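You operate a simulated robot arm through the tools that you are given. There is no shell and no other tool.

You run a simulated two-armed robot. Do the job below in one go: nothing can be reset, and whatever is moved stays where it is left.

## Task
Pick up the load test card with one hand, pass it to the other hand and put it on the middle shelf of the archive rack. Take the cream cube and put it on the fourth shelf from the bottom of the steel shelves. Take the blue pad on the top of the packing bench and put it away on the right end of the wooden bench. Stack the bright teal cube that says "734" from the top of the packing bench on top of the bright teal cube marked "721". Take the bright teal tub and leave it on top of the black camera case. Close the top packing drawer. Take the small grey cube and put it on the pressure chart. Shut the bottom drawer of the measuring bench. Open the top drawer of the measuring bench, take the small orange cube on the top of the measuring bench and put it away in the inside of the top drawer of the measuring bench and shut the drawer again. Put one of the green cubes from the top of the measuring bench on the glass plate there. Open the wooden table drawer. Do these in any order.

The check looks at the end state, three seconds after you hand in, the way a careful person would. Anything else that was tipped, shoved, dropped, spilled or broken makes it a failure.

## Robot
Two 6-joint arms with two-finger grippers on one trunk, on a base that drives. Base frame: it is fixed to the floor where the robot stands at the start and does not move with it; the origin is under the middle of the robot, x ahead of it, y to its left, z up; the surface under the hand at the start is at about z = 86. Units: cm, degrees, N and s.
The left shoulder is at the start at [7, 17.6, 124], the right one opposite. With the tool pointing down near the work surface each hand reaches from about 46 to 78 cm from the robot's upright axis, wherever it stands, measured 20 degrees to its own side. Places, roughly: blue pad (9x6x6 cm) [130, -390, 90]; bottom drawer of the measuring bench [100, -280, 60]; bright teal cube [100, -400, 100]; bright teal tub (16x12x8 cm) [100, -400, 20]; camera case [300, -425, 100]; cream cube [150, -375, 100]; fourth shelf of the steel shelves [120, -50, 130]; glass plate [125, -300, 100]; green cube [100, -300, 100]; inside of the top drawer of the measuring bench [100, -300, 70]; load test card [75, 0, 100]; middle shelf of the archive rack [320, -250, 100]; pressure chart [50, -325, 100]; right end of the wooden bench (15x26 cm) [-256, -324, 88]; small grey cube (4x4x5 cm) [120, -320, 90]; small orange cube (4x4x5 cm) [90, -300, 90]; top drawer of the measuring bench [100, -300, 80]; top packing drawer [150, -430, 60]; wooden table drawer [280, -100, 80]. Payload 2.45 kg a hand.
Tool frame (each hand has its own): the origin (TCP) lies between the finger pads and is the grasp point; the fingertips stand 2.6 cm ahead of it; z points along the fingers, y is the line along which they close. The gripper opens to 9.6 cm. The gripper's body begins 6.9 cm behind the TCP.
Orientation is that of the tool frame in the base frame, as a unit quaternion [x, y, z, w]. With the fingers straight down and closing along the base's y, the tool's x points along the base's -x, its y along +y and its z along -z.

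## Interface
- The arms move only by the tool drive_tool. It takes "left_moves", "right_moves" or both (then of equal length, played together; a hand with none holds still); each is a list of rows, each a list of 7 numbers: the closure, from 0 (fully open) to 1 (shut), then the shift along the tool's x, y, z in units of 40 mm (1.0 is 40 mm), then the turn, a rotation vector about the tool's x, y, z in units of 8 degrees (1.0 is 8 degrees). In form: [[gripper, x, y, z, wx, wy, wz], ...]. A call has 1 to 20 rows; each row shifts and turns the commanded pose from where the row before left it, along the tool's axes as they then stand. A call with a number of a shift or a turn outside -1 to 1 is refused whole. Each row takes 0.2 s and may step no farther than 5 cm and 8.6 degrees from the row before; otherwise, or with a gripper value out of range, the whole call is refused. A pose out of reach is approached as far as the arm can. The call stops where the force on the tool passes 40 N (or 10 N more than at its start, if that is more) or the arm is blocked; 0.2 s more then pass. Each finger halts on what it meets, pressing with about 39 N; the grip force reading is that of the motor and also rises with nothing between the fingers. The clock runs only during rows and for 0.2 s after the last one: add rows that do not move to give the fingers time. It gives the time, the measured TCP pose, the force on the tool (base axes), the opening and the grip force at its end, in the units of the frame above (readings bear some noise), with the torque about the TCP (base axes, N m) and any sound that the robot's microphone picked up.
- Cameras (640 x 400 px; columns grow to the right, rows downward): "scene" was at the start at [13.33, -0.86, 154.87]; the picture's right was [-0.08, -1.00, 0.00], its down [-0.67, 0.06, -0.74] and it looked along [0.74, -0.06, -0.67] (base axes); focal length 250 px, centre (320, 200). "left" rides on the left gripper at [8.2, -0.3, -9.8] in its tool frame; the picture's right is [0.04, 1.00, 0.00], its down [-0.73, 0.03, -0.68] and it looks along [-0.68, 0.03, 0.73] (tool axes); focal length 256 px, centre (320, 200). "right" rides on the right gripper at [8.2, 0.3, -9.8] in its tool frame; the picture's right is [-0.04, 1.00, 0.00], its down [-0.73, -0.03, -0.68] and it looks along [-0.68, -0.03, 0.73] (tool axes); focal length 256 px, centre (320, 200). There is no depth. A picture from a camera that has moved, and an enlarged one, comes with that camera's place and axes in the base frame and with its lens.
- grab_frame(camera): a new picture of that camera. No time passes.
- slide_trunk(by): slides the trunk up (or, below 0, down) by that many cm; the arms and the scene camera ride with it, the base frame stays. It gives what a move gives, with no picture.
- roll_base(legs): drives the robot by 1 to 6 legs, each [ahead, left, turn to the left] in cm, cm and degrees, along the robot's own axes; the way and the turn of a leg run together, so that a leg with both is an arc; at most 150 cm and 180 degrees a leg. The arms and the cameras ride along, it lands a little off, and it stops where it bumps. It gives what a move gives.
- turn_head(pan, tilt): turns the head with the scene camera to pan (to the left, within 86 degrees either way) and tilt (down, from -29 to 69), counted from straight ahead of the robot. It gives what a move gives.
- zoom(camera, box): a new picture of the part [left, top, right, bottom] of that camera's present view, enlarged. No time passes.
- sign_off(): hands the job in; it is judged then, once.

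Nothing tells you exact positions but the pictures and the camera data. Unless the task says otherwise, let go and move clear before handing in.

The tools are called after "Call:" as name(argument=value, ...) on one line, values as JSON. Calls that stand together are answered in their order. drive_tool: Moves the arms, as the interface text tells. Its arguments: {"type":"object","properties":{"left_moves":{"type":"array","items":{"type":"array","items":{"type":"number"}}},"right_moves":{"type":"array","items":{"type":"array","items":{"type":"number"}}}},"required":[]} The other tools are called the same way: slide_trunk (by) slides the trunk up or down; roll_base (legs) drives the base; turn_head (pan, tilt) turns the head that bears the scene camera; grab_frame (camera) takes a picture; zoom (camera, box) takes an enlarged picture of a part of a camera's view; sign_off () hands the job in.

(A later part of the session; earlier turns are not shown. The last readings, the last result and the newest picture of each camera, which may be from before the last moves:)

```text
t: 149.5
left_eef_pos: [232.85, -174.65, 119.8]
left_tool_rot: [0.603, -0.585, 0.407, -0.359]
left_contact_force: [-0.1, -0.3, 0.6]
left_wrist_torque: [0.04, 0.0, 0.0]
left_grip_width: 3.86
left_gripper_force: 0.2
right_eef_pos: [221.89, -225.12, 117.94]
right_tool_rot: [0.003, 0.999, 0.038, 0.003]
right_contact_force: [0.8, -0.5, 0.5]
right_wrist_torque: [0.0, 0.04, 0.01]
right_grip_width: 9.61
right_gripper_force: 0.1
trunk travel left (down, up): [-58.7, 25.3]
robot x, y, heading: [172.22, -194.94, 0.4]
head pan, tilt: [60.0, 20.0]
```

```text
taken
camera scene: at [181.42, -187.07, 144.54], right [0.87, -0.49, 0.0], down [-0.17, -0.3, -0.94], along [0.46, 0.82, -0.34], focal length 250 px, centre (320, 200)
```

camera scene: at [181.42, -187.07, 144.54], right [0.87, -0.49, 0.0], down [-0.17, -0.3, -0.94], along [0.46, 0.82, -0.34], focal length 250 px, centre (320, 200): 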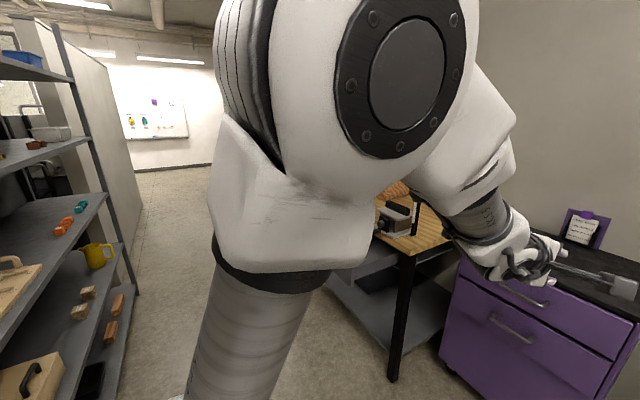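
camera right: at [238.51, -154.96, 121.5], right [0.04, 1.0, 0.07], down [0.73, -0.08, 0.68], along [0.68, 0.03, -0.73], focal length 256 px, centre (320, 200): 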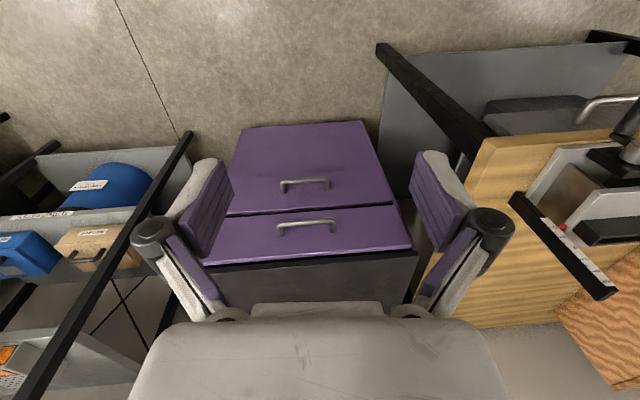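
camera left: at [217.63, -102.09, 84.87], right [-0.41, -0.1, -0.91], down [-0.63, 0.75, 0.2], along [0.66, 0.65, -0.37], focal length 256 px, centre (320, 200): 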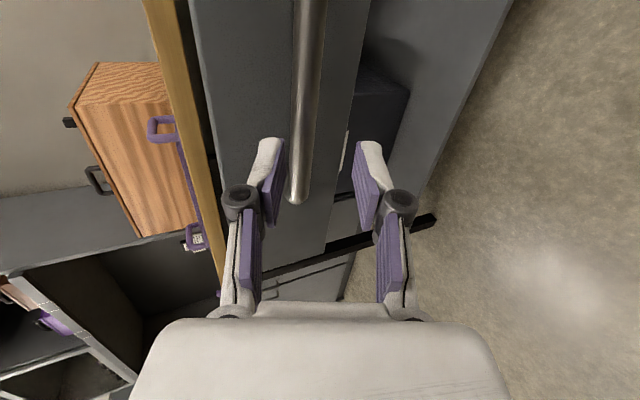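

Fourth steel shelf (z ≈ 128) has room. Now I'll return the left hand to its straight-down pose.

Call:
drive_tool(left_moves=[[0.5, 0, 0, 0, -1, 0, 0], [0.5, 0, 0, 0, -1, 0, 0], [0.5, 0, 0, 0, -1, 0, 0], [0.5, 0, 0, 0, -1, 0, 0], [0, 0, 0, 0, -1, 0, 0], [0, 0, 0, 0, -1, 0, 0], [0, 0, 0, 0, -1, 0, 0], [0, 0, 0, 0, -1, 0, 0], [0, 0, 0, 0, -0.3, 0, 0]])

Call:
drive_tool(left_moves=[[0, 0, 0, 0, 0, 0, 1], [0, 0, 0, 0, 0, 0, 1], [0, 0, 0, 0, 0, 0, 1], [0, 0, 0, 0, 0, 0, 1], [0, 0, 0, 0, 0, 0, 1], [0, 0, 0, 0, 0, 0, 1], [0, 0, 0, 0, 0, 0, 1], [0, 0, 0, 0, 0, 0, 1], [0, 0, 0, 0, 0, 0, 1], [0, 0, 0, 0, 0, 0, 1], [0, 0, 0, 0, 0, 0, 1], [0, 0, 0, 0, 0, 0, 0.25]])

Call:
turn_head(pan=-60, tilt=25)

Call:
grab_frame(camera="scene")

```text
t: 151.5
left_eef_pos: [233.1, -176.59, 119.98]
left_tool_rot: [-0.672, 0.727, -0.137, 0.042]
left_contact_force: [0.5, -0.1, -0.7]
left_wrist_torque: [0.0, 0.02, 0.0]
left_grip_width: 9.61
left_gripper_force: 0.1
left hand out of reach, approached as far as the arm can: row 2, 3, 4
right_eef_pos: [221.81, -225.18, 118.0]
right_tool_rot: [0.004, 0.999, 0.037, 0.002]
right_contact_force: [-0.7, -0.3, 0.4]
right_wrist_torque: [-0.01, -0.05, 0.02]
right_grip_width: 9.62
right_gripper_force: 0.0
trunk travel left (down, up): [-58.7, 25.3]
robot x, y, heading: [171.84, -194.81, 0.2]
head pan, tilt: [60.0, 20.0]
```

```text
t: 154.1
left_eef_pos: [233.09, -176.43, 119.95]
left_tool_rot: [0.039, 0.989, -0.068, 0.127]
left_contact_force: [0.5, 0.2, -0.3]
left_wrist_torque: [0.01, -0.01, -0.04]
left_grip_width: 9.61
left_gripper_force: 0.0
right_eef_pos: [221.91, -225.38, 117.86]
right_tool_rot: [0.003, 0.999, 0.037, 0.002]
right_contact_force: [-0.1, 0.1, -0.3]
right_wrist_torque: [0.0, 0.0, 0.02]
right_grip_width: 9.6
right_gripper_force: 0.0
trunk travel left (down, up): [-58.7, 25.3]
robot x, y, heading: [171.98, -195.3, 0.3]
head pan, tilt: [60.0, 20.0]
```

```text
t: 156.1
left_eef_pos: [233.06, -176.5, 119.9]
left_tool_rot: [0.039, 0.989, -0.069, 0.127]
left_contact_force: [-0.3, -0.1, -0.1]
left_wrist_torque: [0.0, -0.03, 0.01]
left_grip_width: 9.58
left_gripper_force: 0.0
right_eef_pos: [221.72, -225.18, 117.98]
right_tool_rot: [0.003, 0.999, 0.038, 0.002]
right_contact_force: [0.1, -0.1, -0.6]
right_wrist_torque: [0.01, 0.01, 0.02]
right_grip_width: 9.57
right_gripper_force: 0.1
trunk travel left (down, up): [-58.7, 25.3]
robot x, y, heading: [171.78, -194.8, 0.4]
head pan, tilt: [-60.0, 25.0]
```

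```text
taken
camera scene: at [181.48, -203.14, 143.73], right [-0.86, -0.51, 0.0], down [-0.21, 0.36, -0.91], along [0.46, -0.78, -0.42], focal length 250 px, centre (320, 200)
```

scene: 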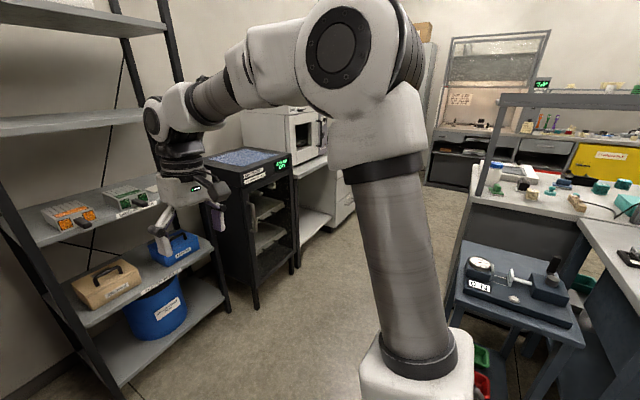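

I'll square up the left hand, turn to face the measuring bench and move in front of it.

Call:
drive_tool(left_moves=[[0, 0, 0, 0, -0.51, 0.9, -0.21], [0, 0, 0, 0, -0.51, 0.9, -0.21]])

Call:
roll_base(legs=[[0, 0, -90], [0, -72, 0]])

Call:
turn_head(pan=0, tilt=40)

Call:
grab_frame(camera="scene")

```text
t: 156.7
left_eef_pos: [233.23, -176.52, 119.92]
left_tool_rot: [0.008, 1.0, 0.005, 0.002]
left_contact_force: [0.3, 1.0, -0.8]
left_wrist_torque: [0.0, 0.02, 0.01]
left_grip_width: 9.61
left_gripper_force: 0.1
right_eef_pos: [221.91, -225.38, 117.72]
right_tool_rot: [0.003, 0.999, 0.037, 0.001]
right_contact_force: [0.2, -0.2, 0.1]
right_wrist_torque: [-0.02, 0.03, -0.04]
right_grip_width: 9.59
right_gripper_force: 0.2
trunk travel left (down, up): [-58.7, 25.3]
robot x, y, heading: [171.75, -194.9, 0.2]
head pan, tilt: [-60.0, 25.0]
```

```text
t: 164.5
left_eef_pos: [116.66, -256.22, 119.83]
left_tool_rot: [0.719, 0.695, 0.001, 0.004]
left_contact_force: [0.1, -0.1, 0.3]
left_wrist_torque: [-0.01, -0.02, -0.02]
left_grip_width: 9.61
left_gripper_force: 0.0
right_eef_pos: [68.07, -244.08, 118.01]
right_tool_rot: [0.715, 0.698, 0.025, 0.028]
right_contact_force: [1.0, -0.3, -0.5]
right_wrist_torque: [0.01, -0.01, -0.01]
right_grip_width: 9.62
right_gripper_force: 0.0
trunk travel left (down, up): [-58.7, 25.3]
robot x, y, heading: [98.77, -194.69, -90.4]
head pan, tilt: [-60.0, 25.0]
```

```text
t: 165.8
left_eef_pos: [116.67, -256.29, 119.97]
left_tool_rot: [0.719, 0.695, 0.001, 0.005]
left_contact_force: [-0.2, -0.9, -0.5]
left_wrist_torque: [0.0, -0.02, 0.01]
left_grip_width: 9.57
left_gripper_force: 0.0
right_eef_pos: [68.11, -244.2, 117.94]
right_tool_rot: [0.715, 0.698, 0.025, 0.028]
right_contact_force: [0.5, 1.0, -0.4]
right_wrist_torque: [0.01, 0.0, -0.01]
right_grip_width: 9.58
right_gripper_force: 0.0
trunk travel left (down, up): [-58.7, 25.3]
robot x, y, heading: [99.27, -194.88, -90.4]
head pan, tilt: [0.0, 40.0]
```

```text
taken
camera scene: at [98.97, -208.35, 141.4], right [-1.0, 0.01, 0.0], down [0.01, 0.64, -0.77], along [-0.01, -0.77, -0.64], focal length 250 px, centre (320, 200)
```

scene: 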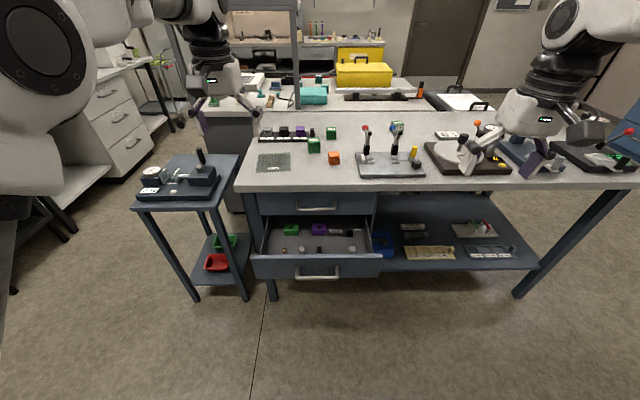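

Call:
zoom(camera="scene", box=[230, 110, 430, 290])

Call:
zoom(camera="scene", box=[420, 90, 640, 270])

Call:
zoom(camera="scene", box=[180, 10, 500, 150])

```text
2.22 times, centred on (330, 200) of scene
camera zoom: at [98.97, -208.35, 141.4], right [-1.0, 0.01, 0.0], down [0.01, 0.64, -0.77], along [-0.01, -0.77, -0.64], focal length 556 px, centre (298, 200)
```

zoom: 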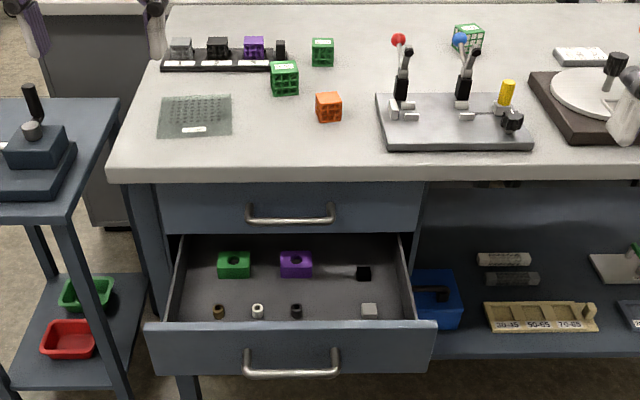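

```text
2.22 times, centred on (530, 180) of scene
camera zoom: at [98.97, -208.35, 141.4], right [-1.0, 0.01, 0.0], down [0.01, 0.64, -0.77], along [-0.01, -0.77, -0.64], focal length 556 px, centre (-147, 244)
```

zoom: 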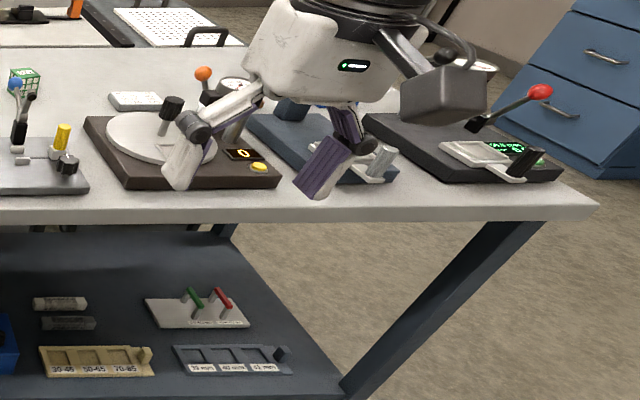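

```text
2.00 times, centred on (340, 80) of scene
camera zoom: at [98.97, -208.35, 141.4], right [-1.0, 0.01, 0.0], down [0.01, 0.64, -0.77], along [-0.01, -0.77, -0.64], focal length 500 px, centre (280, 440)
```

zoom: 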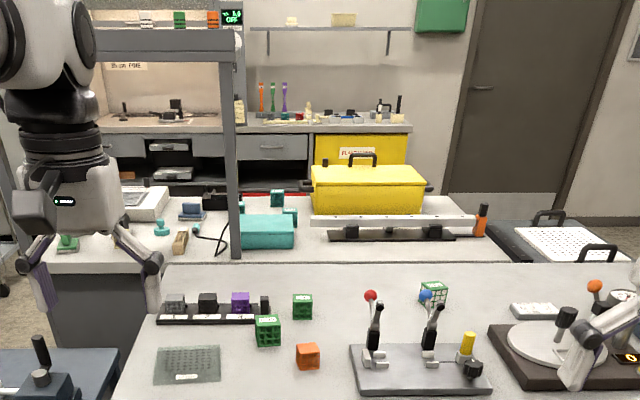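

The layout is clear. The top drawer handle is near (100, −284.5, 74), and the open bottom drawer's front is near y = −264. The glass plate is at the left end, and the orange and green cubes are beside it. I'll set the left hand into the same forward-pointing pose that worked on the other handle.

Call:
drive_tool(left_moves=[[0.5, 0, 0, 0, 0, 0, -1], [0.5, 0, 0, 0, 0, 0, -1], [0.5, 0, 0, 0, 0, 0, -1], [0.5, 0, 0, 0, 0, 0, -1], [0.5, 0, 0, 0, 0, 0, -1], [0.5, 0, 0, 0, 0, 0, -1], [0.5, 0, 0, 0, 0, 0, -1], [0.5, 0, 0, 0, 0, 0, -1], [0.5, 0, 0, 0, 0, 0, -1], [0.5, 0, 0, 0, 0, 0, -1], [0.5, 0, 0, 0, 0, 0, -1], [0.5, 0, 0, 0, 0, 0, -0.25]])

Call:
drive_tool(left_moves=[[0.5, 0, 0, 0, 1, 0, 0], [0.5, 0, 0, 0, 1, 0, 0], [0.5, 0, 0, 0, 1, 0, 0], [0.5, 0, 0, 0, 1, 0, 0], [0.5, 0, 0, 0, 1, 0, 0], [0.5, 0, 0, 0, 1, 0, 0], [0.5, 0, 0, 0, 1, 0, 0], [0.5, 0, 0, 0, 1, 0, 0]])

Call:
grab_frame(camera="scene")

Call:
grab_frame(camera="left")

```text
t: 168.4
left_eef_pos: [116.67, -256.26, 119.84]
left_tool_rot: [0.014, 1.0, -0.003, 0.004]
left_contact_force: [-0.1, -0.4, 0.0]
left_wrist_torque: [0.01, 0.03, 0.04]
left_grip_width: 4.81
left_gripper_force: 0.1
right_eef_pos: [68.19, -244.17, 117.84]
right_tool_rot: [0.715, 0.698, 0.025, 0.028]
right_contact_force: [-0.2, -0.1, 1.0]
right_wrist_torque: [-0.03, -0.03, 0.03]
right_grip_width: 9.59
right_gripper_force: 0.0
trunk travel left (down, up): [-58.7, 25.3]
robot x, y, heading: [99.18, -194.56, -90.6]
head pan, tilt: [0.0, 40.0]
```

```text
t: 170.2
left_eef_pos: [116.1, -256.39, 119.77]
left_tool_rot: [0.023, 0.888, -0.458, -0.016]
left_contact_force: [0.5, 0.5, 0.2]
left_wrist_torque: [-0.01, 0.02, -0.01]
left_grip_width: 4.81
left_gripper_force: 0.0
left hand out of reach, approached as far as the arm can: row 8
right_eef_pos: [68.14, -244.22, 117.91]
right_tool_rot: [0.714, 0.699, 0.025, 0.028]
right_contact_force: [0.1, 0.2, -0.1]
right_wrist_torque: [0.0, -0.04, -0.02]
right_grip_width: 9.58
right_gripper_force: 0.0
trunk travel left (down, up): [-58.7, 25.3]
robot x, y, heading: [99.13, -194.72, -90.6]
head pan, tilt: [0.0, 40.0]
```

```text
taken
camera scene: at [98.99, -208.37, 141.39], right [-1.0, 0.01, 0.0], down [0.01, 0.64, -0.77], along [-0.01, -0.77, -0.64], focal length 250 px, centre (320, 200)
```

scene: 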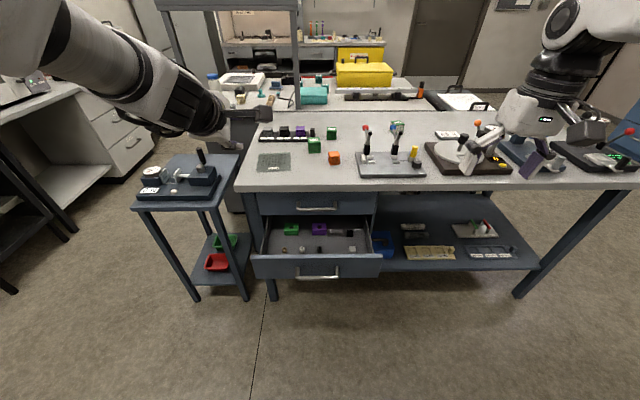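

```text
taken
camera left: at [108.47, -248.03, 125.84], right [-0.01, 0.58, -0.81], down [0.77, 0.53, 0.36], along [0.64, -0.62, -0.45], focal length 256 px, centre (320, 200)
```

left: 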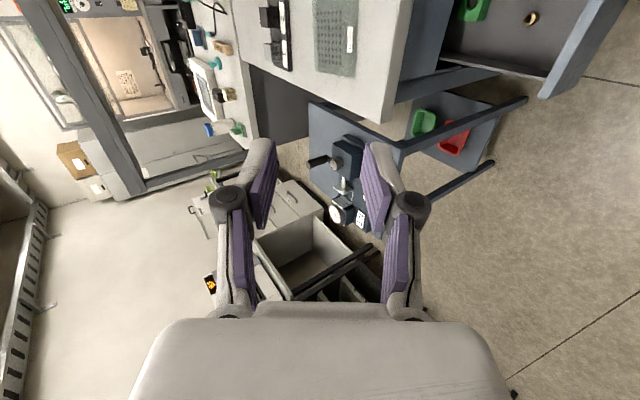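

The left hand now points forward, 35° down. Lowering the trunk gives a second viewpoint to pin the drawer handles.

Call:
slide_trunk(by=-35)

Call:
grab_frame(camera="scene")

Call:
zoom(camera="scene", box=[220, 60, 420, 210])

Call:
grab_frame(camera="right")

```text
t: 173.6
left_eef_pos: [116.06, -256.38, 84.94]
left_tool_rot: [0.024, 0.889, -0.458, -0.017]
left_contact_force: [0.7, 0.1, 0.3]
left_wrist_torque: [0.03, -0.02, -0.03]
left_grip_width: 4.8
left_gripper_force: 0.0
right_eef_pos: [68.03, -244.1, 82.84]
right_tool_rot: [0.715, 0.699, 0.025, 0.029]
right_contact_force: [-0.1, 0.1, 0.0]
right_wrist_torque: [0.02, -0.02, 0.0]
right_grip_width: 9.6
right_gripper_force: 0.1
trunk travel left (down, up): [-23.7, 60.3]
robot x, y, heading: [99.2, -194.43, -90.4]
head pan, tilt: [0.0, 40.0]
```

```text
taken
camera scene: at [98.98, -208.32, 106.4], right [-1.0, 0.01, 0.0], down [0.01, 0.64, -0.77], along [-0.01, -0.77, -0.64], focal length 250 px, centre (320, 200)
```

scene: 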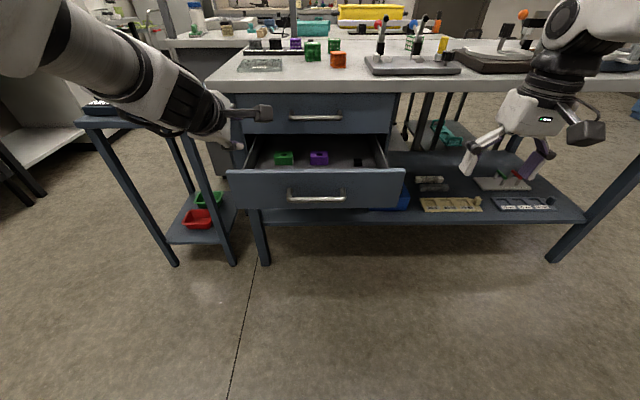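

```text
2.67 times, centred on (320, 135) of scene
camera zoom: at [98.98, -208.32, 106.4], right [-1.0, 0.01, 0.0], down [0.01, 0.64, -0.77], along [-0.01, -0.77, -0.64], focal length 667 px, centre (320, 373)
```

zoom: 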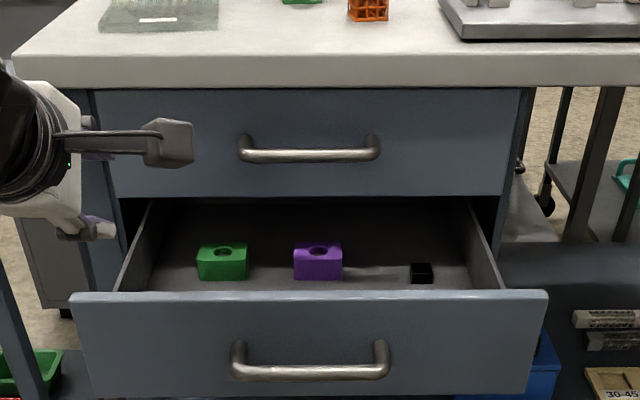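

```text
taken
camera right: at [67.98, -235.94, 92.73], right [1.0, -0.06, 0.07], down [-0.1, -0.73, 0.68], along [0.01, -0.68, -0.73], focal length 256 px, centre (320, 200)
```

right: 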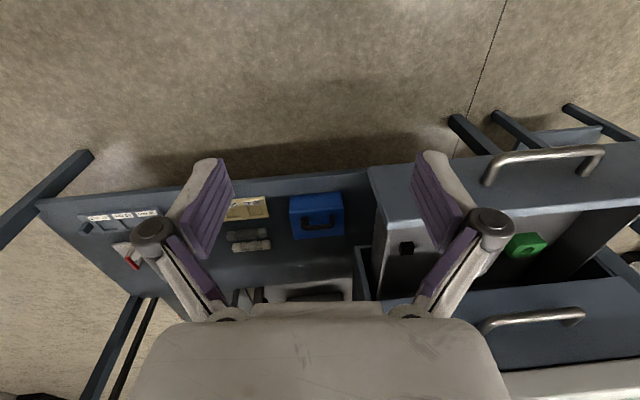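

Triangulated: top handle bar (92–107, −278.6, 78.5), bottom handle bar (92–107, −258, 65). I'll tuck the right hand up and away, then lower the closed left fingers in front of the bottom drawer panel at x ≈ 116.

Call:
drive_tool(right_moves=[[0, 0, -0.5, -0.9, 0.54, 0, 0], [0, 0, -0.5, -0.9, 0, 0, 0], [0, 0, -0.5, -0.9, 0, 0, 0], [0, 0, -0.5, -0.9, 0, 0, 0], [0, 0, 0, -0.9, 0, 0, 0]], left_moves=[[1, 0, 0, 0, 0, 0, 0], [1, 0, 0, 0, 0, 0, 0], [1, 0, 0, 0, 0, 0, 0], [1, 0, 0, 0, 0, 0, 0], [1, 0, 0, 0, 0, 0, 0]])

Call:
roll_base(legs=[[-3, 0, 0]])

Call:
slide_trunk(by=-17.5)

Call:
grab_frame(camera="scene")

Call:
grab_frame(camera="left")

```text
t: 174.8
left_eef_pos: [116.1, -256.29, 84.86]
left_tool_rot: [0.023, 0.889, -0.457, -0.018]
left_contact_force: [0.8, 0.1, -0.7]
left_wrist_torque: [-0.04, -0.01, 0.0]
left_grip_width: 0.0
left_gripper_force: 28.3
right_eef_pos: [59.96, -243.87, 100.9]
right_tool_rot: [0.715, 0.699, -0.001, 0.0]
right_contact_force: [-0.4, 0.5, 0.8]
right_wrist_torque: [-0.03, -0.01, -0.01]
right_grip_width: 9.6
right_gripper_force: 0.0
trunk travel left (down, up): [-23.7, 60.3]
robot x, y, heading: [99.4, -194.79, -90.3]
head pan, tilt: [0.0, 40.0]
```

```text
t: 175.6
left_eef_pos: [116.14, -253.09, 84.82]
left_tool_rot: [0.024, 0.888, -0.458, -0.017]
left_contact_force: [-0.2, 1.3, 0.3]
left_wrist_torque: [0.01, -0.02, 0.02]
left_grip_width: 0.0
left_gripper_force: 28.7
right_eef_pos: [59.9, -240.88, 100.91]
right_tool_rot: [0.715, 0.699, -0.002, 0.002]
right_contact_force: [-1.2, 0.2, -0.2]
right_wrist_torque: [-0.04, 0.02, 0.0]
right_grip_width: 9.62
right_gripper_force: 0.1
trunk travel left (down, up): [-23.7, 60.3]
robot x, y, heading: [99.02, -191.77, -90.6]
head pan, tilt: [0.0, 40.0]
```

```text
t: 177.6
left_eef_pos: [116.12, -253.3, 67.31]
left_tool_rot: [0.023, 0.889, -0.457, -0.016]
left_contact_force: [0.2, -0.3, 1.3]
left_wrist_torque: [-0.06, -0.01, 0.0]
left_grip_width: 0.01
left_gripper_force: 29.1
right_eef_pos: [59.92, -240.97, 83.3]
right_tool_rot: [0.715, 0.699, -0.001, 0.001]
right_contact_force: [0.3, 0.6, -0.5]
right_wrist_torque: [0.02, -0.03, -0.01]
right_grip_width: 9.58
right_gripper_force: 0.1
trunk travel left (down, up): [-6.2, 77.8]
robot x, y, heading: [98.93, -191.52, -90.7]
head pan, tilt: [0.0, 40.0]
```

```text
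taken
camera scene: at [99.02, -205.34, 88.9], right [-1.0, 0.01, 0.0], down [0.01, 0.64, -0.77], along [-0.01, -0.77, -0.64], focal length 250 px, centre (320, 200)
```

scene: 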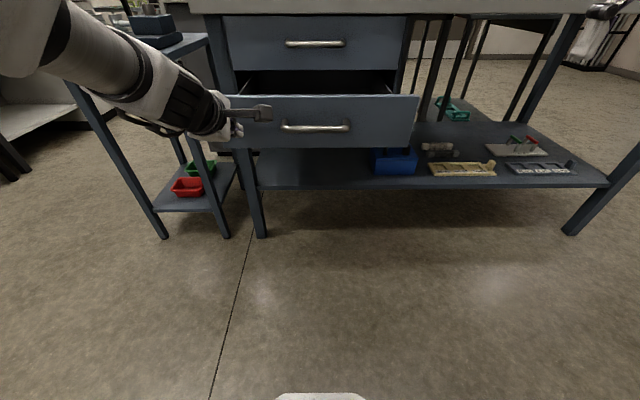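

```text
taken
camera left: at [108.49, -245.01, 73.4], right [-0.01, 0.58, -0.81], down [0.77, 0.53, 0.36], along [0.64, -0.62, -0.45], focal length 256 px, centre (320, 200)
```

left: 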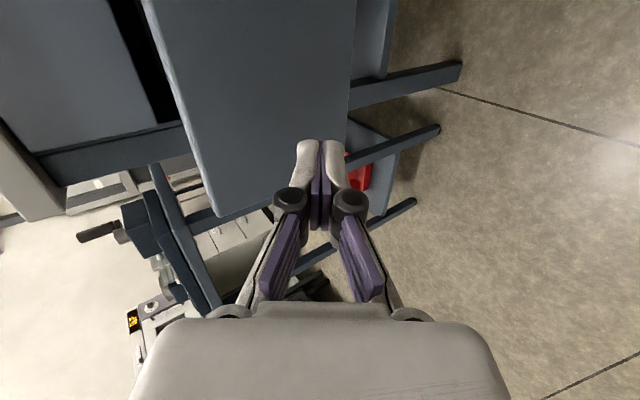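

Now push: drive forward to close the bottom drawer.

Call:
roll_base(legs=[[22, 0, 0]])

Call:
grab_frame(camera="scene")

```text
t: 179.3
left_eef_pos: [115.73, -275.4, 67.39]
left_tool_rot: [0.025, 0.889, -0.458, -0.017]
left_contact_force: [0.0, -0.3, -0.3]
left_wrist_torque: [-0.02, -0.01, 0.02]
left_grip_width: 0.0
left_gripper_force: 28.4
right_eef_pos: [59.62, -263.0, 83.35]
right_tool_rot: [0.715, 0.699, -0.001, 0.002]
right_contact_force: [0.5, -0.8, 0.3]
right_wrist_torque: [0.03, -0.02, 0.0]
right_grip_width: 9.58
right_gripper_force: 0.1
trunk travel left (down, up): [-6.2, 77.8]
robot x, y, heading: [99.31, -213.76, -90.5]
head pan, tilt: [0.0, 40.0]
```

```text
taken
camera scene: at [98.75, -227.46, 88.89], right [-1.0, 0.01, 0.0], down [0.01, 0.64, -0.77], along [-0.01, -0.77, -0.64], focal length 250 px, centre (320, 200)
```

scene: 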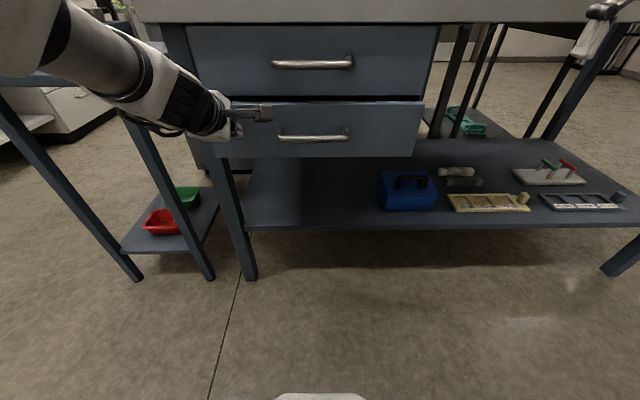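

Call:
roll_base(legs=[[3, 0, 0]])

Call:
drive_tool(left_moves=[[1, 0, -0.07, 0.1, 0, 0, 0], [1, 0, -0.07, 0.1, 0, 0, 0], [1, 0, -0.07, 0.1, 0, 0, 0], [1, 0, -0.07, 0.1, 0, 0, 0]])

Call:
zoom(camera="scene", box=[160, 0, 480, 200])

```text
t: 180.1
left_eef_pos: [115.76, -278.4, 67.33]
left_tool_rot: [0.025, 0.889, -0.457, -0.018]
left_contact_force: [-0.3, -0.4, -0.5]
left_wrist_torque: [-0.02, -0.01, -0.01]
left_grip_width: 0.0
left_gripper_force: 28.6
right_eef_pos: [59.56, -266.0, 83.39]
right_tool_rot: [0.715, 0.699, 0.0, 0.0]
right_contact_force: [0.2, 0.3, -0.1]
right_wrist_torque: [-0.03, 0.05, -0.02]
right_grip_width: 9.58
right_gripper_force: 0.1
trunk travel left (down, up): [-6.2, 77.8]
robot x, y, heading: [98.62, -216.9, -90.5]
head pan, tilt: [0.0, 40.0]
```

```text
t: 180.8
left_eef_pos: [115.72, -279.05, 67.34]
left_tool_rot: [0.025, 0.89, -0.456, -0.017]
left_contact_force: [-2.1, 21.5, 4.1]
left_wrist_torque: [0.02, 0.0, 0.15]
left_grip_width: 0.0
left_gripper_force: 28.2
right_eef_pos: [59.49, -265.87, 83.42]
right_tool_rot: [0.715, 0.699, -0.002, 0.002]
right_contact_force: [0.0, 0.5, -1.0]
right_wrist_torque: [0.01, 0.03, -0.02]
right_grip_width: 9.6
right_gripper_force: 0.1
trunk travel left (down, up): [-6.2, 77.8]
robot x, y, heading: [98.83, -216.82, -90.5]
head pan, tilt: [0.0, 40.0]
stopped in row 3 (left hand): the force on the tool passed its limit at 48 N (the readings are from after the stop); the commanded pose is now the measured one
```

```text
2.00 times, centred on (320, 100) of scene
camera zoom: at [98.69, -230.08, 88.95], right [-1.0, 0.01, 0.0], down [0.01, 0.64, -0.77], along [-0.01, -0.77, -0.64], focal length 500 px, centre (320, 400)
```

zoom: 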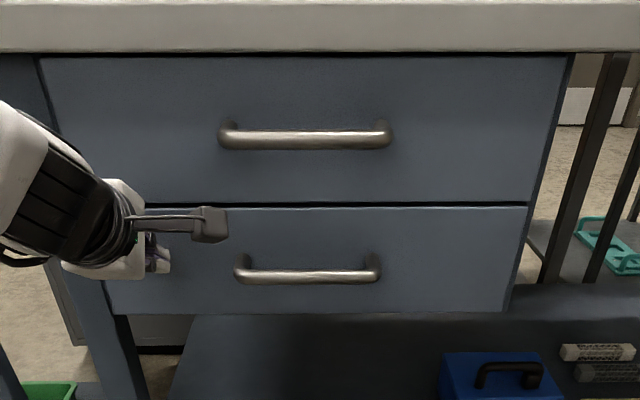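

The bottom drawer is fully shut (hard stop). Now back off, raise to the top handle's height and line up on its middle.

Call:
roll_base(legs=[[-9, 0, 0], [0, -15.5, 0]])

Call:
slide_trunk(by=12.2)

Call:
drive_tool(left_moves=[[0.64, 0, 0, 0, 0, 0, 0], [0.64, 0, 0, 0, 0, 0, 0]])

Call:
grab_frame(camera="left")

Call:
grab_frame(camera="scene")

```text
t: 182.9
left_eef_pos: [100.52, -270.16, 67.04]
left_tool_rot: [0.023, 0.89, -0.454, -0.018]
left_contact_force: [-0.3, -0.6, -0.6]
left_wrist_torque: [0.01, -0.01, -0.04]
left_grip_width: 0.0
left_gripper_force: 28.4
right_eef_pos: [44.26, -256.98, 83.42]
right_tool_rot: [0.714, 0.7, -0.001, 0.001]
right_contact_force: [-0.4, 0.3, 0.2]
right_wrist_torque: [-0.01, 0.01, -0.02]
right_grip_width: 9.59
right_gripper_force: 0.0
trunk travel left (down, up): [-6.2, 77.8]
robot x, y, heading: [83.67, -207.35, -90.6]
head pan, tilt: [0.0, 40.0]
```

```text
t: 184.4
left_eef_pos: [100.46, -270.19, 79.28]
left_tool_rot: [0.023, 0.89, -0.454, -0.017]
left_contact_force: [0.6, 0.3, 0.2]
left_wrist_torque: [0.01, -0.01, 0.01]
left_grip_width: 0.0
left_gripper_force: 28.9
right_eef_pos: [44.33, -256.9, 95.53]
right_tool_rot: [0.714, 0.7, -0.001, 0.0]
right_contact_force: [-0.1, -0.9, 0.5]
right_wrist_torque: [0.04, -0.04, 0.02]
right_grip_width: 9.59
right_gripper_force: 0.0
trunk travel left (down, up): [-18.4, 65.6]
robot x, y, heading: [83.51, -207.78, -90.5]
head pan, tilt: [0.0, 40.0]
```

```text
t: 185.1
left_eef_pos: [100.41, -270.19, 79.31]
left_tool_rot: [0.023, 0.89, -0.454, -0.018]
left_contact_force: [1.3, -0.6, 0.3]
left_wrist_torque: [0.03, -0.01, 0.01]
left_grip_width: 3.47
left_gripper_force: 0.0
right_eef_pos: [44.32, -257.0, 95.56]
right_tool_rot: [0.715, 0.7, -0.001, 0.001]
right_contact_force: [1.1, 0.2, 0.1]
right_wrist_torque: [0.02, -0.01, 0.01]
right_grip_width: 9.62
right_gripper_force: 0.1
trunk travel left (down, up): [-18.4, 65.6]
robot x, y, heading: [83.22, -207.61, -90.4]
head pan, tilt: [0.0, 40.0]
```

```text
taken
camera left: at [92.82, -261.92, 85.4], right [-0.01, 0.59, -0.81], down [0.77, 0.52, 0.37], along [0.64, -0.62, -0.46], focal length 256 px, centre (320, 200)
```

left: 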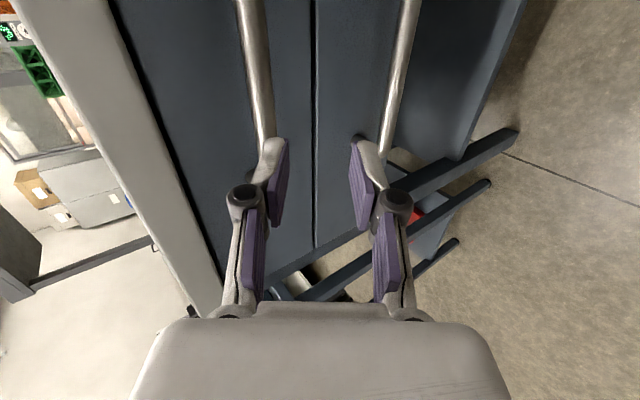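

```text
taken
camera scene: at [83.34, -221.23, 101.1], right [-1.0, 0.01, 0.0], down [0.01, 0.64, -0.77], along [-0.01, -0.77, -0.64], focal length 250 px, centre (320, 200)
```

scene: 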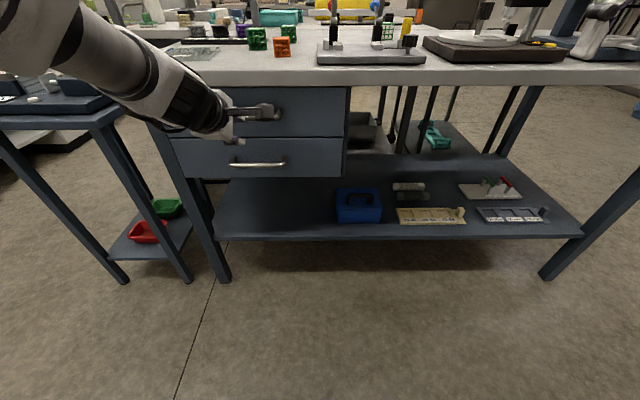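

Call:
roll_base(legs=[[7, 0, 0]])

Call:
grab_frame(camera="left")

```text
t: 186.1
left_eef_pos: [100.29, -277.16, 79.49]
left_tool_rot: [0.024, 0.89, -0.455, -0.018]
left_contact_force: [-2.5, -0.6, 12.3]
left_wrist_torque: [-0.05, -0.07, -0.14]
left_grip_width: 5.07
left_gripper_force: 5.9
right_eef_pos: [44.14, -263.74, 95.5]
right_tool_rot: [0.715, 0.699, -0.002, 0.001]
right_contact_force: [0.8, -0.3, -1.0]
right_wrist_torque: [0.08, 0.03, -0.02]
right_grip_width: 9.59
right_gripper_force: 0.1
trunk travel left (down, up): [-18.4, 65.6]
robot x, y, heading: [83.44, -214.55, -90.4]
head pan, tilt: [0.0, 40.0]
```

```text
taken
camera left: at [92.67, -268.85, 85.49], right [-0.01, 0.59, -0.81], down [0.77, 0.52, 0.37], along [0.64, -0.62, -0.46], focal length 256 px, centre (320, 200)
```

left: 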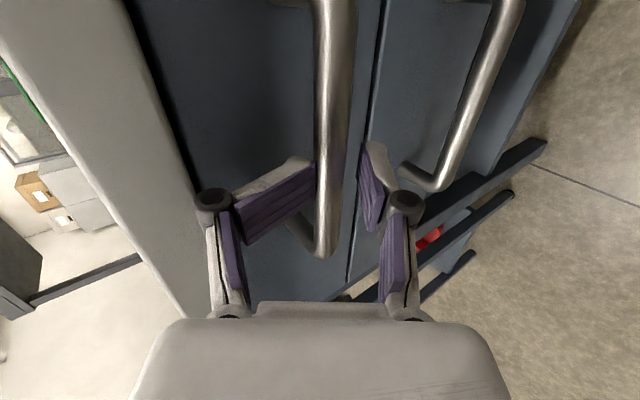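

The upper finger caught the bar's top edge. Back off, raise slightly and try again.

Call:
roll_base(legs=[[-6, 0, 0]])

Call:
slide_trunk(by=0.8)

Call:
drive_tool(left_moves=[[0.6, 0, 0, 0, 0, 0, 0], [0.6, 0, 0, 0, 0, 0, 0]])

Call:
grab_frame(camera="left")

```text
t: 187.0
left_eef_pos: [100.52, -270.99, 79.29]
left_tool_rot: [0.025, 0.89, -0.455, -0.017]
left_contact_force: [0.0, 0.1, -0.1]
left_wrist_torque: [-0.02, 0.01, 0.03]
left_grip_width: 3.48
left_gripper_force: 0.0
right_eef_pos: [44.26, -257.8, 95.57]
right_tool_rot: [0.713, 0.701, -0.001, 0.002]
right_contact_force: [-0.2, 0.6, 0.1]
right_wrist_torque: [-0.03, 0.01, -0.01]
right_grip_width: 9.62
right_gripper_force: 0.1
trunk travel left (down, up): [-18.4, 65.6]
robot x, y, heading: [83.37, -208.32, -90.7]
head pan, tilt: [0.0, 40.0]
```

```text
t: 187.6
left_eef_pos: [100.5, -271.13, 80.12]
left_tool_rot: [0.024, 0.89, -0.455, -0.017]
left_contact_force: [-0.3, 0.6, 0.9]
left_wrist_torque: [0.02, 0.01, -0.02]
left_grip_width: 3.48
left_gripper_force: 0.1
right_eef_pos: [44.25, -257.94, 96.32]
right_tool_rot: [0.714, 0.7, -0.001, 0.002]
right_contact_force: [-0.5, 0.2, -0.2]
right_wrist_torque: [0.03, 0.01, 0.0]
right_grip_width: 9.62
right_gripper_force: 0.1
trunk travel left (down, up): [-19.2, 64.8]
robot x, y, heading: [83.21, -208.34, -90.2]
head pan, tilt: [0.0, 40.0]
```

```text
t: 188.2
left_eef_pos: [100.61, -271.05, 80.27]
left_tool_rot: [0.024, 0.89, -0.455, -0.017]
left_contact_force: [0.6, 0.1, -0.3]
left_wrist_torque: [-0.03, 0.01, 0.0]
left_grip_width: 3.88
left_gripper_force: 0.1
right_eef_pos: [44.38, -257.92, 96.35]
right_tool_rot: [0.714, 0.7, -0.001, 0.001]
right_contact_force: [0.6, -0.5, -1.6]
right_wrist_torque: [0.0, 0.03, 0.01]
right_grip_width: 9.59
right_gripper_force: 0.1
trunk travel left (down, up): [-19.2, 64.8]
robot x, y, heading: [83.45, -208.6, -90.2]
head pan, tilt: [0.0, 40.0]
```

```text
taken
camera left: at [92.84, -262.85, 86.23], right [-0.01, 0.59, -0.81], down [0.77, 0.52, 0.37], along [0.64, -0.62, -0.46], focal length 256 px, centre (320, 200)
```

left: 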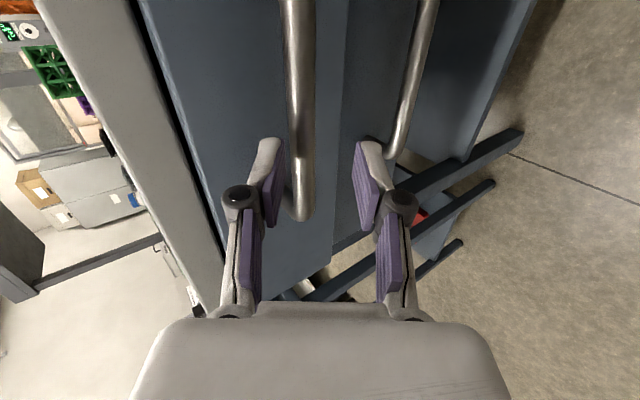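

Call:
zoom(camera="scene", box=[120, 40, 380, 200])

```text
2.46 times, centred on (250, 120) of scene
camera zoom: at [83.34, -222.16, 101.9], right [-1.0, 0.01, 0.0], down [0.01, 0.64, -0.77], along [-0.01, -0.77, -0.64], focal length 616 px, centre (492, 397)
```

zoom: 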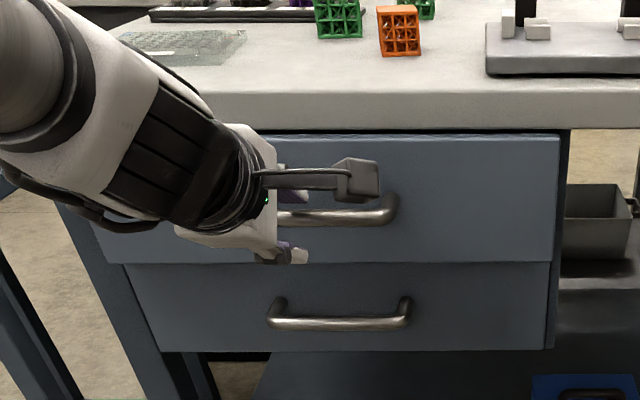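

The top drawer came out a couple of centimetres with the finger, and the bar now sits centred between the fingers. Advance 3.5 cm and grip.

Call:
roll_base(legs=[[3.5, 0, 0]])

Call:
grab_frame(camera="left")

```text
t: 189.1
left_eef_pos: [100.56, -274.68, 79.97]
left_tool_rot: [0.024, 0.89, -0.454, -0.017]
left_contact_force: [0.0, -0.1, 0.0]
left_wrist_torque: [-0.02, 0.02, 0.02]
left_grip_width: 3.85
left_gripper_force: 0.0
right_eef_pos: [44.32, -261.47, 96.23]
right_tool_rot: [0.715, 0.699, 0.0, 0.0]
right_contact_force: [-0.1, -0.4, -0.2]
right_wrist_torque: [0.05, 0.0, -0.02]
right_grip_width: 9.61
right_gripper_force: 0.0
trunk travel left (down, up): [-19.2, 64.8]
robot x, y, heading: [83.33, -211.81, -90.4]
head pan, tilt: [0.0, 40.0]
```

```text
taken
camera left: at [92.79, -266.45, 86.14], right [-0.01, 0.59, -0.81], down [0.77, 0.52, 0.37], along [0.64, -0.62, -0.46], focal length 256 px, centre (320, 200)
```

left: 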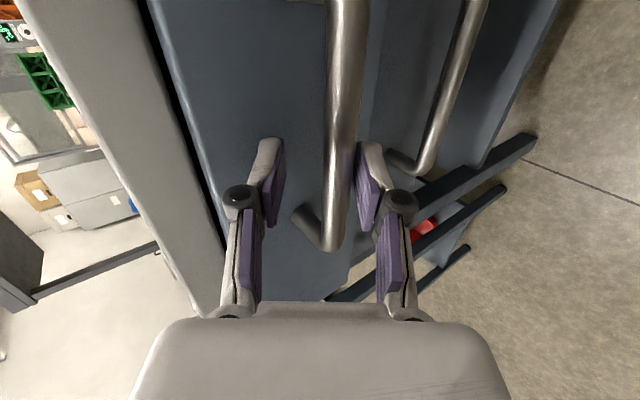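

Call:
drive_tool(left_moves=[[1, 0, 0, 0, 0, 0, 0], [1, 0, 0, 0, 0, 0, 0], [1, 0, 0, 0, 0, 0, 0]])

Call:
roll_base(legs=[[-10, 0, 0]])

Call:
grab_frame(camera="scene")

```text
t: 190.0
left_eef_pos: [100.53, -274.54, 79.49]
left_tool_rot: [0.023, 0.893, -0.449, -0.018]
left_contact_force: [-0.2, 1.6, -19.4]
left_wrist_torque: [0.33, 0.68, 0.88]
left_grip_width: 1.58
left_gripper_force: 41.3
right_eef_pos: [44.33, -261.38, 96.3]
right_tool_rot: [0.714, 0.7, -0.001, -0.001]
right_contact_force: [0.7, -0.2, -0.5]
right_wrist_torque: [0.02, -0.03, -0.03]
right_grip_width: 9.6
right_gripper_force: 0.0
trunk travel left (down, up): [-19.2, 64.8]
robot x, y, heading: [83.38, -212.23, -90.5]
head pan, tilt: [0.0, 40.0]
stopped in row 3 (left hand): the force on the tool passed its limit at 41 N (the readings are from after the stop); the commanded pose is now the measured one
```

```text
t: 191.2
left_eef_pos: [100.44, -264.68, 79.54]
left_tool_rot: [0.024, 0.892, -0.45, -0.019]
left_contact_force: [-6.4, 1.5, -31.6]
left_wrist_torque: [0.35, 0.95, 0.41]
left_grip_width: 1.55
left_gripper_force: 41.9
right_eef_pos: [44.44, -251.45, 96.17]
right_tool_rot: [0.715, 0.699, -0.001, -0.001]
right_contact_force: [-0.4, 0.5, -0.1]
right_wrist_torque: [0.0, 0.0, 0.02]
right_grip_width: 9.59
right_gripper_force: 0.1
trunk travel left (down, up): [-19.2, 64.8]
robot x, y, heading: [83.4, -201.63, -90.6]
head pan, tilt: [0.0, 40.0]
```

```text
taken
camera scene: at [83.41, -215.83, 101.84], right [-1.0, 0.01, 0.0], down [0.01, 0.65, -0.76], along [-0.01, -0.76, -0.65], focal length 250 px, centre (320, 200)
```

scene: 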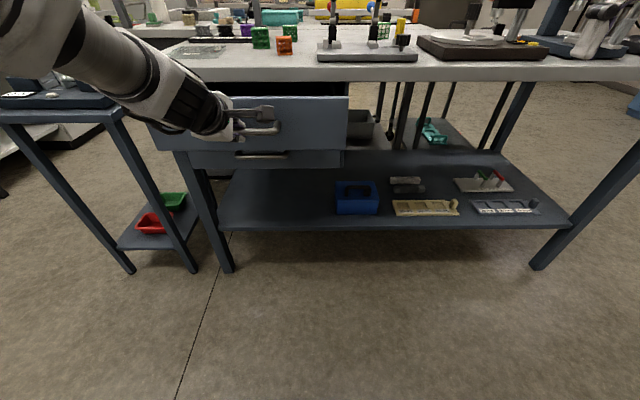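

Drawer is coming out. Pull another 9 cm.

Call:
roll_base(legs=[[-9, 0, 0]])

Call:
drive_tool(left_moves=[[0.6, 0, 0, 0, 0, 0, 0], [0.6, 0, 0, 0, 0, 0, 0], [0.6, 0, 0, 0, 0, 0, 0]])

Call:
roll_base(legs=[[-5, 0, 0]])

Call:
grab_frame(camera="scene")

Call:
grab_frame(camera="left")

```text
t: 192.3
left_eef_pos: [100.48, -255.37, 79.62]
left_tool_rot: [0.024, 0.893, -0.45, -0.018]
left_contact_force: [-13.2, 2.6, -20.8]
left_wrist_torque: [0.24, 1.25, 0.09]
left_grip_width: 1.59
left_gripper_force: 41.7
right_eef_pos: [44.27, -242.24, 96.19]
right_tool_rot: [0.715, 0.7, -0.001, 0.001]
right_contact_force: [0.1, 0.0, 0.0]
right_wrist_torque: [-0.06, -0.01, 0.04]
right_grip_width: 9.6
right_gripper_force: 0.0
trunk travel left (down, up): [-19.2, 64.8]
robot x, y, heading: [83.76, -192.3, -90.4]
head pan, tilt: [0.0, 40.0]
```

```text
t: 193.1
left_eef_pos: [100.48, -255.33, 79.63]
left_tool_rot: [0.023, 0.893, -0.45, -0.019]
left_contact_force: [-0.4, -0.4, -0.2]
left_wrist_torque: [0.01, 0.01, 0.01]
left_grip_width: 3.86
left_gripper_force: 0.1
right_eef_pos: [44.33, -242.09, 96.42]
right_tool_rot: [0.715, 0.7, -0.002, 0.001]
right_contact_force: [-0.5, -0.1, 0.6]
right_wrist_torque: [-0.01, 0.02, 0.03]
right_grip_width: 9.61
right_gripper_force: 0.0
trunk travel left (down, up): [-19.2, 64.8]
robot x, y, heading: [83.76, -192.62, -90.4]
head pan, tilt: [0.0, 40.0]
```

```text
t: 194.0
left_eef_pos: [100.54, -250.25, 79.72]
left_tool_rot: [0.024, 0.892, -0.451, -0.019]
left_contact_force: [-0.5, 0.7, 0.6]
left_wrist_torque: [-0.01, 0.0, -0.01]
left_grip_width: 3.85
left_gripper_force: 0.1
right_eef_pos: [44.47, -237.0, 96.4]
right_tool_rot: [0.714, 0.7, -0.001, 0.002]
right_contact_force: [-0.6, -0.6, 0.3]
right_wrist_torque: [-0.04, 0.02, -0.02]
right_grip_width: 9.59
right_gripper_force: 0.0
trunk travel left (down, up): [-19.2, 64.8]
robot x, y, heading: [83.24, -187.74, -90.6]
head pan, tilt: [0.0, 40.0]
```

```text
taken
camera scene: at [83.49, -201.36, 101.92], right [-1.0, 0.01, 0.0], down [0.01, 0.64, -0.77], along [-0.01, -0.77, -0.64], focal length 250 px, centre (320, 200)
```

scene: 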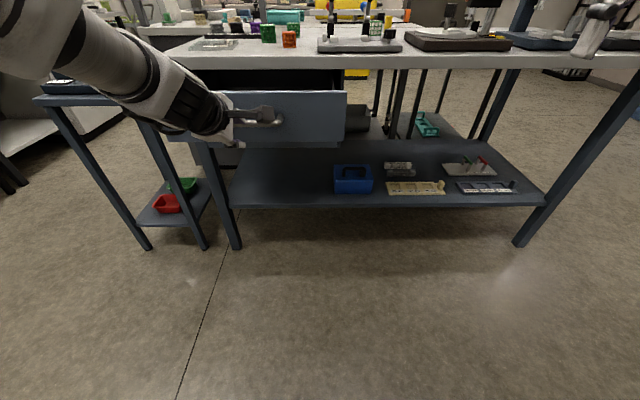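

```text
taken
camera left: at [92.93, -242.02, 85.94], right [-0.01, 0.59, -0.8], down [0.77, 0.52, 0.37], along [0.64, -0.61, -0.46], focal length 256 px, centre (320, 200)
```

left: 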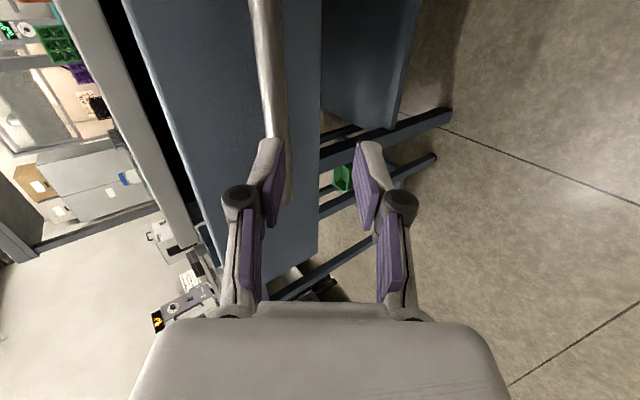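

Top drawer is open about 22 cm. I'll back off, raise the trunk to working height and look at the bench top.

Call:
roll_base(legs=[[-4, 0, 0]])

Call:
slide_trunk(by=40)

Call:
slide_trunk(by=13)

Call:
turn_head(pan=0, tilt=40)

Call:
grab_frame(camera="scene")

Call:
zoom(camera="scene", box=[200, 100, 440, 280])

```text
t: 194.9
left_eef_pos: [100.57, -246.3, 79.83]
left_tool_rot: [0.023, 0.892, -0.451, -0.019]
left_contact_force: [0.1, 0.6, -0.2]
left_wrist_torque: [0.01, -0.02, 0.0]
left_grip_width: 3.85
left_gripper_force: 0.1
right_eef_pos: [44.46, -233.1, 96.38]
right_tool_rot: [0.714, 0.7, -0.002, 0.002]
right_contact_force: [-0.1, 1.0, 0.4]
right_wrist_torque: [-0.02, -0.03, -0.01]
right_grip_width: 9.6
right_gripper_force: 0.0
trunk travel left (down, up): [-19.2, 64.8]
robot x, y, heading: [83.63, -184.1, -90.7]
head pan, tilt: [0.0, 40.0]
```

```text
t: 198.7
left_eef_pos: [100.63, -246.34, 119.6]
left_tool_rot: [0.023, 0.892, -0.451, -0.019]
left_contact_force: [-0.6, 0.7, 0.0]
left_wrist_torque: [0.01, -0.03, -0.03]
left_grip_width: 3.85
left_gripper_force: 0.1
right_eef_pos: [44.5, -233.33, 136.38]
right_tool_rot: [0.715, 0.7, -0.001, 0.002]
right_contact_force: [0.3, -0.3, 0.3]
right_wrist_torque: [0.01, -0.02, 0.01]
right_grip_width: 9.62
right_gripper_force: 0.1
trunk travel left (down, up): [-59.2, 24.8]
robot x, y, heading: [83.86, -183.61, -90.5]
head pan, tilt: [0.0, 40.0]
```

```text
t: 200.3
left_eef_pos: [100.58, -246.51, 132.61]
left_tool_rot: [0.023, 0.892, -0.451, -0.019]
left_contact_force: [-0.8, 0.6, 0.7]
left_wrist_torque: [-0.04, 0.0, 0.02]
left_grip_width: 3.86
left_gripper_force: 0.1
right_eef_pos: [44.34, -233.29, 149.43]
right_tool_rot: [0.714, 0.7, -0.001, 0.001]
right_contact_force: [-0.2, 0.7, -0.4]
right_wrist_torque: [-0.02, -0.03, -0.03]
right_grip_width: 9.59
right_gripper_force: 0.1
trunk travel left (down, up): [-72.2, 11.8]
robot x, y, heading: [83.6, -184.39, -90.6]
head pan, tilt: [0.0, 40.0]
```

```text
t: 200.9
left_eef_pos: [100.64, -246.48, 132.7]
left_tool_rot: [0.024, 0.893, -0.45, -0.018]
left_contact_force: [0.7, 0.5, -0.6]
left_wrist_torque: [0.0, 0.04, 0.01]
left_grip_width: 3.84
left_gripper_force: 0.1
right_eef_pos: [44.47, -233.15, 149.31]
right_tool_rot: [0.714, 0.7, -0.001, 0.001]
right_contact_force: [-0.2, 0.2, -0.8]
right_wrist_torque: [-0.02, 0.01, 0.01]
right_grip_width: 9.6
right_gripper_force: 0.0
trunk travel left (down, up): [-72.2, 11.8]
robot x, y, heading: [83.59, -183.47, -90.3]
head pan, tilt: [0.0, 40.0]
```

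```text
taken
camera scene: at [83.52, -197.55, 154.9], right [-1.0, 0.01, 0.0], down [0.01, 0.64, -0.77], along [-0.01, -0.77, -0.64], focal length 250 px, centre (320, 200)
```

scene: 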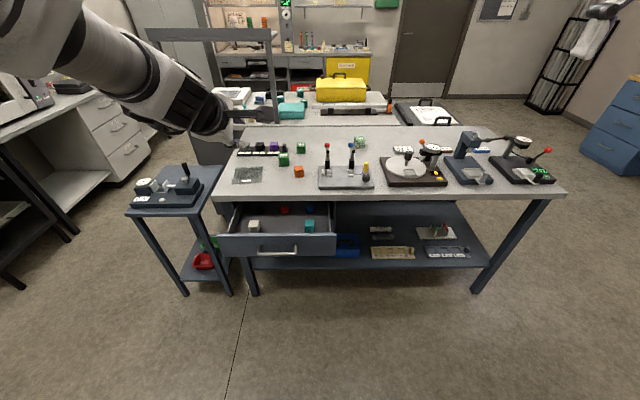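

```text
2.22 times, centred on (320, 190) of scene
camera zoom: at [83.52, -197.55, 154.9], right [-1.0, 0.01, 0.0], down [0.01, 0.64, -0.77], along [-0.01, -0.77, -0.64], focal length 556 px, centre (320, 222)
```

zoom: 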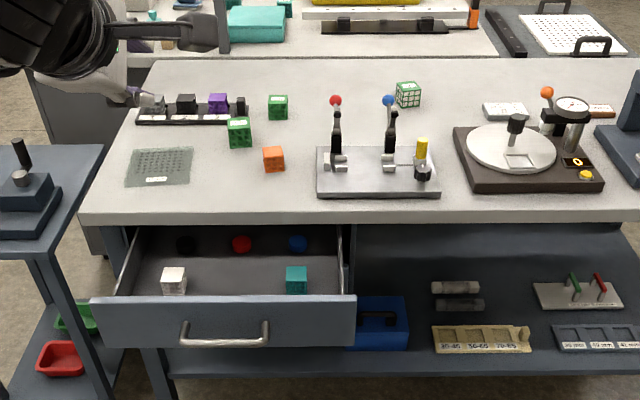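

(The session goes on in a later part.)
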